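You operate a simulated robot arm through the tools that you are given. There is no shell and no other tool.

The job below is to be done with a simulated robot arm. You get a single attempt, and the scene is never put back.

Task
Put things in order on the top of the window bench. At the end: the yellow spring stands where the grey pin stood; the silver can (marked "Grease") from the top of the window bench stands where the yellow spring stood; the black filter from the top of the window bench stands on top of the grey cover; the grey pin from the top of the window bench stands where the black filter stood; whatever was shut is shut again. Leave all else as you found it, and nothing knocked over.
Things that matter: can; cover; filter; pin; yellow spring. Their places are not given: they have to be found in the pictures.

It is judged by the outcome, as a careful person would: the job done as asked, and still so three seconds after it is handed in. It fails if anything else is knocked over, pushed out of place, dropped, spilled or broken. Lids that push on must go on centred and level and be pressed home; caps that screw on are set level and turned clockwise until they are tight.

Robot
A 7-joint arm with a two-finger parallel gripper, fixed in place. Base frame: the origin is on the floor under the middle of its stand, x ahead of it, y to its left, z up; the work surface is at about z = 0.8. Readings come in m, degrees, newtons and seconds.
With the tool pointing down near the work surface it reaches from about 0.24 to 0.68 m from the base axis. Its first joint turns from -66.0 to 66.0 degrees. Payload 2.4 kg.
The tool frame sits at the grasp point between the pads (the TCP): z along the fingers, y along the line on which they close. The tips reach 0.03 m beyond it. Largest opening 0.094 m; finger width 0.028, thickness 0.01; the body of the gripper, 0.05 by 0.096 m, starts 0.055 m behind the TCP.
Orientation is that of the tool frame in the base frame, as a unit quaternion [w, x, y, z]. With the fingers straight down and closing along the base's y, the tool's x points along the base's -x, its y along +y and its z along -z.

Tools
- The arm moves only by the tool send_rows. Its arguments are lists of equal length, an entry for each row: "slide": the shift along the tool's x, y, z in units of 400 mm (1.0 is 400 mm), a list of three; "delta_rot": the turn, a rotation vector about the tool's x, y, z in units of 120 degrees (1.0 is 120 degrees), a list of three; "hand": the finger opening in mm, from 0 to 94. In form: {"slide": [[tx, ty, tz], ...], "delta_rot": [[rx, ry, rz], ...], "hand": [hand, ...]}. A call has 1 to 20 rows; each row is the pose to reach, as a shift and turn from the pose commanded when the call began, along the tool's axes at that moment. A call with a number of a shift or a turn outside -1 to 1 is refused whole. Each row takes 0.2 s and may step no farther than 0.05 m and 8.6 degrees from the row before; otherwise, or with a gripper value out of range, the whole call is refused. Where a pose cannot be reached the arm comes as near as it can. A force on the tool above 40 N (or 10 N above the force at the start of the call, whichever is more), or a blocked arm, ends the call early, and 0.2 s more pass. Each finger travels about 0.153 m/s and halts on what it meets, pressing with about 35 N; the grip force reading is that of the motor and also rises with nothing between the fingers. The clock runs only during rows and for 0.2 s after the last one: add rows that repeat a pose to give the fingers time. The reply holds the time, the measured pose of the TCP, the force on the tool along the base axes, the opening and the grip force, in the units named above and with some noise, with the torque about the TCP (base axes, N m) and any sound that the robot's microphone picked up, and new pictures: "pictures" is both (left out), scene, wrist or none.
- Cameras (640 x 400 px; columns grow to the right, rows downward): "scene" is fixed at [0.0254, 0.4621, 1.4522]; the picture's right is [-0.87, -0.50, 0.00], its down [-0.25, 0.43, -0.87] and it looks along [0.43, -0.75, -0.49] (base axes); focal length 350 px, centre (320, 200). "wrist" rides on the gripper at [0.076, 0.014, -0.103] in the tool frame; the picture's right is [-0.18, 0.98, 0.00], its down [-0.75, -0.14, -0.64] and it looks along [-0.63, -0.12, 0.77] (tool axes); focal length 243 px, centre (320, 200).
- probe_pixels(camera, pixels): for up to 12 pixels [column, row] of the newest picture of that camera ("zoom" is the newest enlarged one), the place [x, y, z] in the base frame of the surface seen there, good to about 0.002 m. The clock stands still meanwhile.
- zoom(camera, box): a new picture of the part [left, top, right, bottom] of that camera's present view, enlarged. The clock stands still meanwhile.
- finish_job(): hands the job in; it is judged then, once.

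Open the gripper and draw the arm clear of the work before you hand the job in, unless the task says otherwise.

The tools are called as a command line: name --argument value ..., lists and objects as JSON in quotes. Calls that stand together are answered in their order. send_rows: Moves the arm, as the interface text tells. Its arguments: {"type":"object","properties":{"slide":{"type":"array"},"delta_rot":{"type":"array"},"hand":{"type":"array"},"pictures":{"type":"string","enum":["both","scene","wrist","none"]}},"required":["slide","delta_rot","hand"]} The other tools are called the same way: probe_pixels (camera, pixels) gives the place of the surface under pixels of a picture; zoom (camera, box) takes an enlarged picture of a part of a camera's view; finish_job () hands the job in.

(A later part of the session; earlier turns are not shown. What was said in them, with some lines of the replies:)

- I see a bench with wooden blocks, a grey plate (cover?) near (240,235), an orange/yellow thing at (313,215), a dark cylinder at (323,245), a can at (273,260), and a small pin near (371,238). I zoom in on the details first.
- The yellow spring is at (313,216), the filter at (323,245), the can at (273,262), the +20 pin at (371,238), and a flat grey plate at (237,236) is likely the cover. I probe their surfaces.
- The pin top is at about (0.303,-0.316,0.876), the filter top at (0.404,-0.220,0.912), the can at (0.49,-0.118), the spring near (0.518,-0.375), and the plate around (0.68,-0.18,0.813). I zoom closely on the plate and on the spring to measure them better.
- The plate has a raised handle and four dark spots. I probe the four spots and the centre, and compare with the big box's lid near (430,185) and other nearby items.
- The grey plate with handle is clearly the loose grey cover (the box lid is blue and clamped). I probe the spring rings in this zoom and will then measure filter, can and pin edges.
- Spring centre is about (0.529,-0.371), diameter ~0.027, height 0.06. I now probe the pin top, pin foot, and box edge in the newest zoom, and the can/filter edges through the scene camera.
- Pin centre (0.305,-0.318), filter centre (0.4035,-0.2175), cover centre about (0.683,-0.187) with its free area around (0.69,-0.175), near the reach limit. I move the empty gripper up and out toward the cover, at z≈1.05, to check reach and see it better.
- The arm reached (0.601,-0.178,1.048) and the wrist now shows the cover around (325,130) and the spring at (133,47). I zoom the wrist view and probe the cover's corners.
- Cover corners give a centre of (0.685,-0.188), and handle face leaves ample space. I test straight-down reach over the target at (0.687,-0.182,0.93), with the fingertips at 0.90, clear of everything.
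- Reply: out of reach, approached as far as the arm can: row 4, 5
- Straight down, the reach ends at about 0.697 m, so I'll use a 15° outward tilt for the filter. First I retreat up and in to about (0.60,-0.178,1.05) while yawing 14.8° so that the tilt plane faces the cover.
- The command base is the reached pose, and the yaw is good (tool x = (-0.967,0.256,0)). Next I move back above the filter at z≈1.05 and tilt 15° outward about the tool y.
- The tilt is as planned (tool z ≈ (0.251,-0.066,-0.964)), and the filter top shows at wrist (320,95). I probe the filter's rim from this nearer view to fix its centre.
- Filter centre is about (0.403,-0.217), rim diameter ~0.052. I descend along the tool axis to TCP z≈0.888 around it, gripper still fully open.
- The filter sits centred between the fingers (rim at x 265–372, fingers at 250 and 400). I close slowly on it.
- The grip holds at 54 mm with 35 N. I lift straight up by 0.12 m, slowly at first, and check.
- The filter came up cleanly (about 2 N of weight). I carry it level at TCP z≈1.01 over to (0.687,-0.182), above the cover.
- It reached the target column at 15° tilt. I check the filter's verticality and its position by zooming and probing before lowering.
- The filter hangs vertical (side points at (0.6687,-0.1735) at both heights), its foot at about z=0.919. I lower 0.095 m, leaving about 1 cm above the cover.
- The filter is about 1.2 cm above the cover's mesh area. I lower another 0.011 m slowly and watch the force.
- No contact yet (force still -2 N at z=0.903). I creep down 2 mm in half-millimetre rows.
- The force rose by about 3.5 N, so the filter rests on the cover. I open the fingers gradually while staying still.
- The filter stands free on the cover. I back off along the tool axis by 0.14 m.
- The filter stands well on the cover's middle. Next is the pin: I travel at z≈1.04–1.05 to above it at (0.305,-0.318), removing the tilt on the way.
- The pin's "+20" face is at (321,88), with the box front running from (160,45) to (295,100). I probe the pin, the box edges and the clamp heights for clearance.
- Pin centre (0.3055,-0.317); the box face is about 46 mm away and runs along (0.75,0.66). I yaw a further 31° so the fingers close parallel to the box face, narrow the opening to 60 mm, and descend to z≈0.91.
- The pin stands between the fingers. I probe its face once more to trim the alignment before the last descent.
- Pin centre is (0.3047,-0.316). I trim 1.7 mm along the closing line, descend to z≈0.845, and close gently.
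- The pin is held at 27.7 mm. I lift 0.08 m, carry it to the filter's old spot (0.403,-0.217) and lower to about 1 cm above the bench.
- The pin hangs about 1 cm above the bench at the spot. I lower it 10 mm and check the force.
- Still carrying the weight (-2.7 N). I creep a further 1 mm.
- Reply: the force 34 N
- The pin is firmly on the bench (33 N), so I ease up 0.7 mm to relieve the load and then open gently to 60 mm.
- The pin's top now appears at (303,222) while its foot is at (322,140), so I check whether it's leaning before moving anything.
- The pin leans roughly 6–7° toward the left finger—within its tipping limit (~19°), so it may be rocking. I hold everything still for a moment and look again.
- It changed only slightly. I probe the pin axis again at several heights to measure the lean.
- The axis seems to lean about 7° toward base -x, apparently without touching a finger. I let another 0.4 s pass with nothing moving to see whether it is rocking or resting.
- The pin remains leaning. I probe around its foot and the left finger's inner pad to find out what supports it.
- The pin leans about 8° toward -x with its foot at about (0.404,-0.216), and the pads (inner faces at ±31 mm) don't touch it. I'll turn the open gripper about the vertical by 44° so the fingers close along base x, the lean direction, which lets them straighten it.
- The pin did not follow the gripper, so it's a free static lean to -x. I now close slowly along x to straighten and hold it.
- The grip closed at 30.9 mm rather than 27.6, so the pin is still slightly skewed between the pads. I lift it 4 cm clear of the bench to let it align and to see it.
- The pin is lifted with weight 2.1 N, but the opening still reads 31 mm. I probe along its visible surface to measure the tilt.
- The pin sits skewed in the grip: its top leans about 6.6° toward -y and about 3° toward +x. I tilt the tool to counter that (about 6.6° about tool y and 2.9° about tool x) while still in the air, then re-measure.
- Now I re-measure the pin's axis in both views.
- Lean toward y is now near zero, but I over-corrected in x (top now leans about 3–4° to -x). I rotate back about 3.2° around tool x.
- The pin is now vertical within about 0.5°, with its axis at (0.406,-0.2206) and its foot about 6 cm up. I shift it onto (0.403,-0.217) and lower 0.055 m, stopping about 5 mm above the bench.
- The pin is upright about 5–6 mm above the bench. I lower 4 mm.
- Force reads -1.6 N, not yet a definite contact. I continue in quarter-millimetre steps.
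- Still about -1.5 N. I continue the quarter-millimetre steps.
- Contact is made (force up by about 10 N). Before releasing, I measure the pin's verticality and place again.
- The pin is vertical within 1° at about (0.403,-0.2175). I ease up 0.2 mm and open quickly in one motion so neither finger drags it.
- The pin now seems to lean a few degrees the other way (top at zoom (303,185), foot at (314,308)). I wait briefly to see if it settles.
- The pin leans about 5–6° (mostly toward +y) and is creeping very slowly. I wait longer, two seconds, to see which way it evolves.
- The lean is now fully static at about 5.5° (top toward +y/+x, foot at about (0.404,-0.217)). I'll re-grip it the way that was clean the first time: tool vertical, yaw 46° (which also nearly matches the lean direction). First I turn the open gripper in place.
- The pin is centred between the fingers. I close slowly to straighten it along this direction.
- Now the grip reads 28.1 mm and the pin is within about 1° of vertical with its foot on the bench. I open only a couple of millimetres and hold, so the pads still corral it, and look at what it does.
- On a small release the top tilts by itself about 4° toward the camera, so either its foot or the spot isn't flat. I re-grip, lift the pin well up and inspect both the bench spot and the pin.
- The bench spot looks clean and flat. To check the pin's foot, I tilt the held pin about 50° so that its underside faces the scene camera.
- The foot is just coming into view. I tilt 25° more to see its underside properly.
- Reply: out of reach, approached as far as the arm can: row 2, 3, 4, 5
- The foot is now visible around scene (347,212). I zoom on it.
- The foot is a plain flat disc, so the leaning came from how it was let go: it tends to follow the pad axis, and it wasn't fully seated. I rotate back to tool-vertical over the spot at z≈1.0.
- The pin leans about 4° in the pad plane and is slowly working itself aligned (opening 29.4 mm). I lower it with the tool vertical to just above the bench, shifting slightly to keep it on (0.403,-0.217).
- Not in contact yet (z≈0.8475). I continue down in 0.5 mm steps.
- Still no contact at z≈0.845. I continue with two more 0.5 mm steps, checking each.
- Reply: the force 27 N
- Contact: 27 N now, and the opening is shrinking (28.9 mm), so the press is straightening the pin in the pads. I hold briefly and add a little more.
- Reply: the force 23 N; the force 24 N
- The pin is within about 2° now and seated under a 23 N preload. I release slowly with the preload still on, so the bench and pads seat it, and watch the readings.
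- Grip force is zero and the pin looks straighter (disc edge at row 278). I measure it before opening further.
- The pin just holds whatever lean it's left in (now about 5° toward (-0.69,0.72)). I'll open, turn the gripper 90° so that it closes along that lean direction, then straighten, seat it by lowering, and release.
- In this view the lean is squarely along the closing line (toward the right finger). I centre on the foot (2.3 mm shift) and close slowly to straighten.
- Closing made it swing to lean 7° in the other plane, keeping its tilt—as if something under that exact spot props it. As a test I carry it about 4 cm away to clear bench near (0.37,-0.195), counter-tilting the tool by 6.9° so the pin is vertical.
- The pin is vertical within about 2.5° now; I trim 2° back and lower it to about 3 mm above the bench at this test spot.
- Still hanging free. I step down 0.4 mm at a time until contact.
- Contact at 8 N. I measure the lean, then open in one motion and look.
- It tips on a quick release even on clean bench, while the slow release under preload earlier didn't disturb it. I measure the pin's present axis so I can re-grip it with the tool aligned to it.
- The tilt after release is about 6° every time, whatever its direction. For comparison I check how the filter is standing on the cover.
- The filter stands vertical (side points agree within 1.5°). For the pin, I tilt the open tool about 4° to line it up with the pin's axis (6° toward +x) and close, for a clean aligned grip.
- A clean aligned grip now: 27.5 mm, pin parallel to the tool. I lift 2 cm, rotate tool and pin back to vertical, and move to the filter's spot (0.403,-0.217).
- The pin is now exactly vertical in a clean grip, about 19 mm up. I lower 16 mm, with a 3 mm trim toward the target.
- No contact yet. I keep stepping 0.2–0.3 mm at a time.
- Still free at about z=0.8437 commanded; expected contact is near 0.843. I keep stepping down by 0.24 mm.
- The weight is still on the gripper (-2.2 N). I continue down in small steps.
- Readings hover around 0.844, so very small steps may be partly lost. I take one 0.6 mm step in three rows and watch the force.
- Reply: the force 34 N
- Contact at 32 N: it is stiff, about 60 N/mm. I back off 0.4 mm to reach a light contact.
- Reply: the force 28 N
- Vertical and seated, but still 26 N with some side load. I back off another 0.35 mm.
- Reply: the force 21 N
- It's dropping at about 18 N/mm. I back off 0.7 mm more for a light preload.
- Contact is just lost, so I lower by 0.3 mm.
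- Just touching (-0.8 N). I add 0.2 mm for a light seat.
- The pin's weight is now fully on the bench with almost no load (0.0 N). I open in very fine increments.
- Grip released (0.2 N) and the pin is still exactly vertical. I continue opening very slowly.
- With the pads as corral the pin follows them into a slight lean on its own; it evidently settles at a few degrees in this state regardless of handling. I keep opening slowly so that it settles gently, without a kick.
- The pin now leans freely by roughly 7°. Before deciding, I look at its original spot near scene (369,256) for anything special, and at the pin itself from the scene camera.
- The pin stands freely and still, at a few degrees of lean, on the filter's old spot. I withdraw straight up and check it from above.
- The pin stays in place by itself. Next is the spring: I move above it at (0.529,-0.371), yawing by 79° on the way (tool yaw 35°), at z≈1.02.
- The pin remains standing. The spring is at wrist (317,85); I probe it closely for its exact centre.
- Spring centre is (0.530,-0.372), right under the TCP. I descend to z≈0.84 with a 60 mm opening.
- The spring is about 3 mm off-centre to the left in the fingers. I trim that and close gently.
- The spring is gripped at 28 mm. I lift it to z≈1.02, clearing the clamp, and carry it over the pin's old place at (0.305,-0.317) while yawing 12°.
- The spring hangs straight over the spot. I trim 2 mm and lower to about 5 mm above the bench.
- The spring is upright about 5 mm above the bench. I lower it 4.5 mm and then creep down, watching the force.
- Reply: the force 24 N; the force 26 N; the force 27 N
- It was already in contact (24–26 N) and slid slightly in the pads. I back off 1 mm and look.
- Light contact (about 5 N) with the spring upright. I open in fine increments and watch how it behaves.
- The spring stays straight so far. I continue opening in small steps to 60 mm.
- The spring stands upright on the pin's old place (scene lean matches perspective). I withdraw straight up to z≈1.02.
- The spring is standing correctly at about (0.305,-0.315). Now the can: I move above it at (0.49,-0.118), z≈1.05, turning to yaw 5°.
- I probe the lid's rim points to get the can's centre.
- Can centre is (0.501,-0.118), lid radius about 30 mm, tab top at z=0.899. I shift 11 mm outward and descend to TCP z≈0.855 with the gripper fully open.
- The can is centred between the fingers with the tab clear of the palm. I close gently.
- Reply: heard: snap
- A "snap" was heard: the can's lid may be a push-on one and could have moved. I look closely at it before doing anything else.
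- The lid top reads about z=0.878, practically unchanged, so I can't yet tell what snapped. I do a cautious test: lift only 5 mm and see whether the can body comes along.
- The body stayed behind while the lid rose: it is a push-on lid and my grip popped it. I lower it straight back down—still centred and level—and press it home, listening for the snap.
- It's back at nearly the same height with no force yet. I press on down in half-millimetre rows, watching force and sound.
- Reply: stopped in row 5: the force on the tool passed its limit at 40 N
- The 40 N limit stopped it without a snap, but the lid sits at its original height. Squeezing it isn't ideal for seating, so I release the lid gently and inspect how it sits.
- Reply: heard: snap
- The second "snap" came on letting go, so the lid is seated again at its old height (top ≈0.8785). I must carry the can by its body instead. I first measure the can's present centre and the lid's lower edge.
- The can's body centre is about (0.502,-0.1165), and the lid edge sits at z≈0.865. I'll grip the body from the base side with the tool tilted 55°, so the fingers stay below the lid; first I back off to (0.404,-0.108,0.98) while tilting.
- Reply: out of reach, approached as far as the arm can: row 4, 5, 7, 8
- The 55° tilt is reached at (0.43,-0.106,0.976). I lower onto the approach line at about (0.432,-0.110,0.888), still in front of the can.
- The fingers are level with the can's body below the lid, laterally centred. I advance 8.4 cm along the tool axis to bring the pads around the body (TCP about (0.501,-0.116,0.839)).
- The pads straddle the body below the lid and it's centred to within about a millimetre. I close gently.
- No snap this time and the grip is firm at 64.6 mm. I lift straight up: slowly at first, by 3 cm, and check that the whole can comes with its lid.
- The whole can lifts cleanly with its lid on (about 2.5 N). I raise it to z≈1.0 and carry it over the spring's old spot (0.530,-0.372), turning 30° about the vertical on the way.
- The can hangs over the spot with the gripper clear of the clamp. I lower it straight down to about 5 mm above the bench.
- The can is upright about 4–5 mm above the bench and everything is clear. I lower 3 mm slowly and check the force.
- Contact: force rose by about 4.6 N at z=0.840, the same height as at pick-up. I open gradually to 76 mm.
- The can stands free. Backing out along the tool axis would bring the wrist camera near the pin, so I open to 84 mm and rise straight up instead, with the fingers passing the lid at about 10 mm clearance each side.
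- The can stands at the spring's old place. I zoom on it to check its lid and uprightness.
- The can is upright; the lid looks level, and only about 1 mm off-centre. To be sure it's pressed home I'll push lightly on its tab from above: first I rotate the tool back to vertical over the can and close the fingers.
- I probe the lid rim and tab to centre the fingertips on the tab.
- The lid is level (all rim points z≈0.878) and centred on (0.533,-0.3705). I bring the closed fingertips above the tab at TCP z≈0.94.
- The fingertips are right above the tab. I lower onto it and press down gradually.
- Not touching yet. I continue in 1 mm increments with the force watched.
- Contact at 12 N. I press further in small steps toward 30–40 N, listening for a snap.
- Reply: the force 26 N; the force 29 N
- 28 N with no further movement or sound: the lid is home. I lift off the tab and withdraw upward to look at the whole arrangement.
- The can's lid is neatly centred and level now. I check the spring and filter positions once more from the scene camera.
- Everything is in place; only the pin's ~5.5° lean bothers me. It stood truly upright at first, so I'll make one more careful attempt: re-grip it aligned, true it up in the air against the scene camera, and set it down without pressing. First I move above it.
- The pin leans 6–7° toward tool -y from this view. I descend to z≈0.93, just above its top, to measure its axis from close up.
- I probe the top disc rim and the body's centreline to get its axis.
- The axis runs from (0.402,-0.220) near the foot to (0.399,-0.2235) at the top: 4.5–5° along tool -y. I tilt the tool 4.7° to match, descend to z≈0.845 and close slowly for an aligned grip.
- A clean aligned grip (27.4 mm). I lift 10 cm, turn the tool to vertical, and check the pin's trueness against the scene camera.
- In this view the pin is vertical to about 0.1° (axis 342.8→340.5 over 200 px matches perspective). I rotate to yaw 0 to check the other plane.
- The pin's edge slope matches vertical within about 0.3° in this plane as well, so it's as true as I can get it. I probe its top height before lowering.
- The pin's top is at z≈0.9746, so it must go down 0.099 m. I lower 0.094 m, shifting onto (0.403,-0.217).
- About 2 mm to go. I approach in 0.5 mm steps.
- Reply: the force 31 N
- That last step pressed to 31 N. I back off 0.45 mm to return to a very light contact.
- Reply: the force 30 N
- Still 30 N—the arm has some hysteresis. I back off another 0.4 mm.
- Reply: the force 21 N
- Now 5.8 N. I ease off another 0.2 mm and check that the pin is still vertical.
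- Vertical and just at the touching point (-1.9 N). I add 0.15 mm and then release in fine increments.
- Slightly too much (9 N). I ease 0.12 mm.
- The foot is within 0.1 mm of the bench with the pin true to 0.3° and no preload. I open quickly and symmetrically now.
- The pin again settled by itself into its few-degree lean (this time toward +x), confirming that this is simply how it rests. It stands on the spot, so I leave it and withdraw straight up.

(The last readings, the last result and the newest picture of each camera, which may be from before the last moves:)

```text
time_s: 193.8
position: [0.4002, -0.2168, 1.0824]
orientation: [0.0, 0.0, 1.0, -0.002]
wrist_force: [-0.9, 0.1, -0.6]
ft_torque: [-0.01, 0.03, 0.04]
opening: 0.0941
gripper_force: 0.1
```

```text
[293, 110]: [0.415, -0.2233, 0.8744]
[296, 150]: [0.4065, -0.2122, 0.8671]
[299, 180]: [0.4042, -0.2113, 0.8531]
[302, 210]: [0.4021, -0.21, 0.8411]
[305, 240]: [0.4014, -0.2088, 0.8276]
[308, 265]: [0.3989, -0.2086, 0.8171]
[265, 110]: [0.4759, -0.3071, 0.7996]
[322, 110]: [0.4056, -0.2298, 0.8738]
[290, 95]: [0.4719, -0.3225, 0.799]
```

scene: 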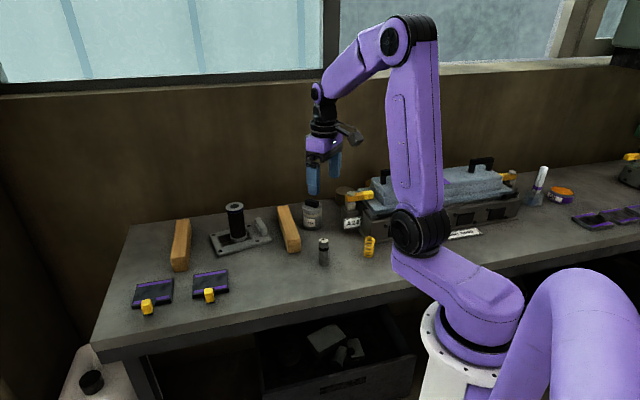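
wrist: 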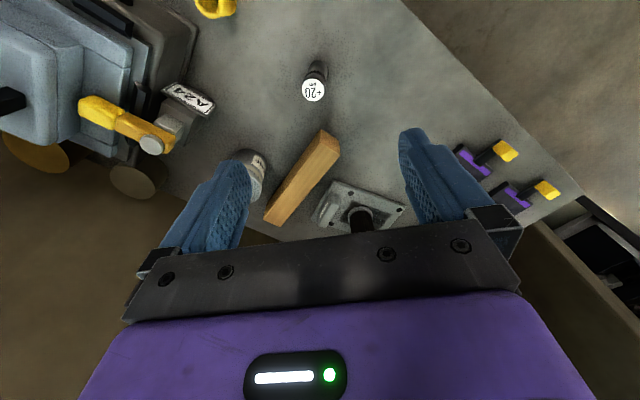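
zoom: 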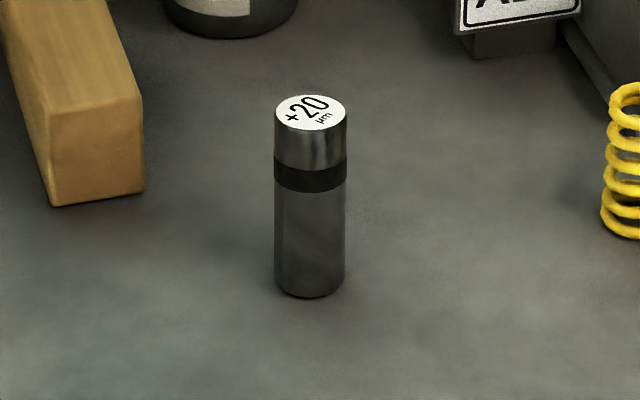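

Now the pin looks straight in the scene view (top (311,112), foot (310,278)). I probe along its centreline and from the wrist camera to see if it has righted itself.

probe_pixels --camera "zoom" --pixels '[[311, 112], [311, 145], [311, 165], [310, 190], [310, 215], [310, 240], [310, 265], [310, 288], [280, 230], [340, 230]]'

zoom --camera "wrist" --box '[280, 45, 350, 115]'

probe_pixels --camera "wrist" --pixels '[[313, 91], [304, 91], [323, 91], [313, 81], [314, 100], [314, 77], [315, 73], [315, 69], [316, 65]]'

```text
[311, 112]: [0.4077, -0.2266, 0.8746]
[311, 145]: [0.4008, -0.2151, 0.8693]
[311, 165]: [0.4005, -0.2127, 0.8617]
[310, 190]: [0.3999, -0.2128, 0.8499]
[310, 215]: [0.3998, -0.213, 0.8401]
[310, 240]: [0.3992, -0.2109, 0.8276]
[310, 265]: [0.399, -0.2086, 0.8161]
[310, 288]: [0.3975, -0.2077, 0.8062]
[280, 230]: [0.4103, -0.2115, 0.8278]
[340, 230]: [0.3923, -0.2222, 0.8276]
```

```text
5.71 times, centred on (315, 80) of wrist
```

zoom: 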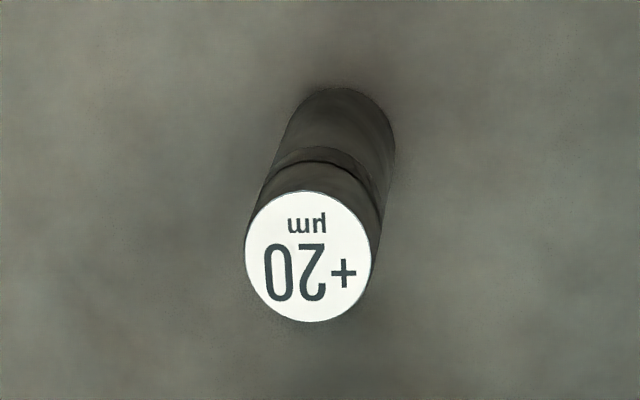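

```text
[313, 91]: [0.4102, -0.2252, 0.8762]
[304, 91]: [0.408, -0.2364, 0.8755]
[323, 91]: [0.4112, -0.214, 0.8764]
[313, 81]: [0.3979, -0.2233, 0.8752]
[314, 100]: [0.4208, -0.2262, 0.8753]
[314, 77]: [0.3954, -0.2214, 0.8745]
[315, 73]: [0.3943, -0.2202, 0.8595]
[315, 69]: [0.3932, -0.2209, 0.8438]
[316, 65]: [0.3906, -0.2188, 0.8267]
```

Probing shows the tilt now points away from the scene camera (about 6–7°). I move the arm to a clear pose and wait a few seconds to check that the pin is steady.

send_rows --slide '[[0.038, 0.036, -0.032], [0.076, 0.072, -0.063], [0.114, 0.108, -0.095], [0.152, 0.144, -0.126], [0.152, 0.144, -0.126], [0.152, 0.144, -0.126], [0.152, 0.144, -0.126], [0.152, 0.144, -0.126], [0.152, 0.144, -0.126], [0.152, 0.144, -0.126], [0.152, 0.144, -0.126], [0.152, 0.144, -0.126]]' --delta_rot '[[0, 0, 0], [0, 0, 0], [0, 0, 0], [0, 0, 0], [0, 0, 0], [0, 0, 0], [0, 0, 0], [0, 0, 0], [0, 0, 0], [0, 0, 0], [0, 0, 0], [0, 0, 0]]' --hand '[94, 94, 94, 94, 94, 94, 94, 94, 94, 94, 94, 94]' --pictures "both"

zoom --camera "scene" --box '[295, 225, 355, 280]'

zoom --camera "wrist" --box '[200, 20, 400, 180]'

```text
time_s: 196.4
position: [0.3418, -0.1606, 1.1306]
orientation: [0.0, 0.0, 1.0, -0.002]
wrist_force: [1.2, 0.6, -0.9]
ft_torque: [0.05, -0.01, 0.01]
opening: 0.0942
gripper_force: 0.0
```

scene: 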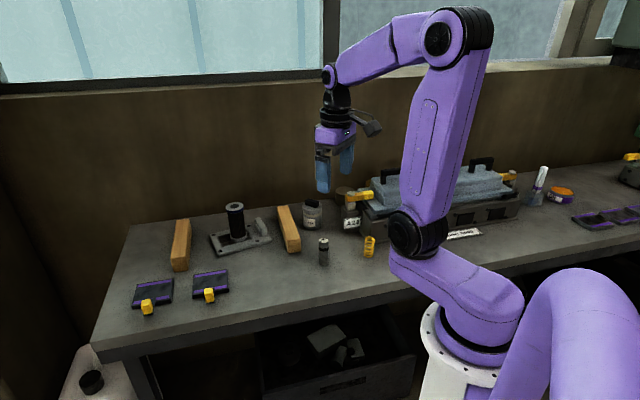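
wrist: 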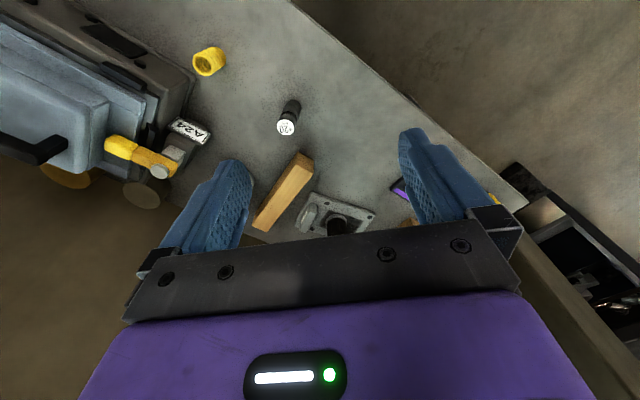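

```text
7.27 times, centred on (325, 252) of scene
```

zoom: 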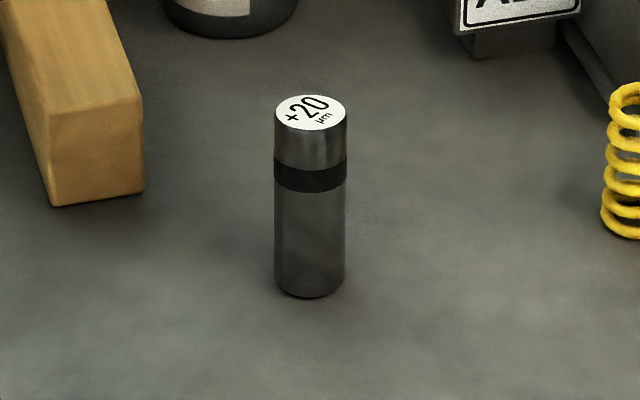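

```text
2.50 times, centred on (300, 100) of wrist
```

zoom: 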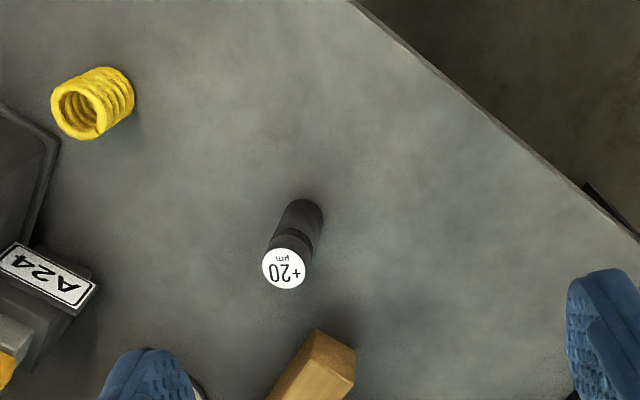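

All items are where they belong and steady: filter on the cover, pin on the filter's spot, spring on the pin's spot, can (lid shut) on the spring's spot. The gripper is open and clear at its start pose, so I hand the job in.

finish_job

```text
The job is handed in.
```

I've handed the job in with all four items moved, but the pin leans about 5–7° and may not count as standing straight.

| Item | Now stands | State |
|---|---|---|
| Black filter | On the grey cover, near its middle | Upright |
| Grey pin | Where the filter stood, about 5 mm off | Steady, but leaning 5–7° |
| Yellow spring | Where the pin stood | Upright |
| Silver can ("Grease") | Where the spring stood, about 3 mm off | Upright, lid on |

- **Pin:** it stood upright at the start. I released it six times on the spot, slowly and quickly, including once held true to about 0.3°. Each time it tipped by itself to a lean of roughly this size and stayed still. I also stood it briefly on clear bench nearby as a test, and it leaned there too. I don't know why it rests this way.
- **Can lid:** my first grip, from above, popped the lid off with a snap. I lowered it straight back down and a second snap sounded when I let go. I then moved the can by its body. Afterwards I pressed on the tab with about 28 N. The lid didn't move or make a sound, and it looks level and within about 1–2 mm of centred.

I saw nothing else moved or knocked over. The gripper is open and back near its starting position.
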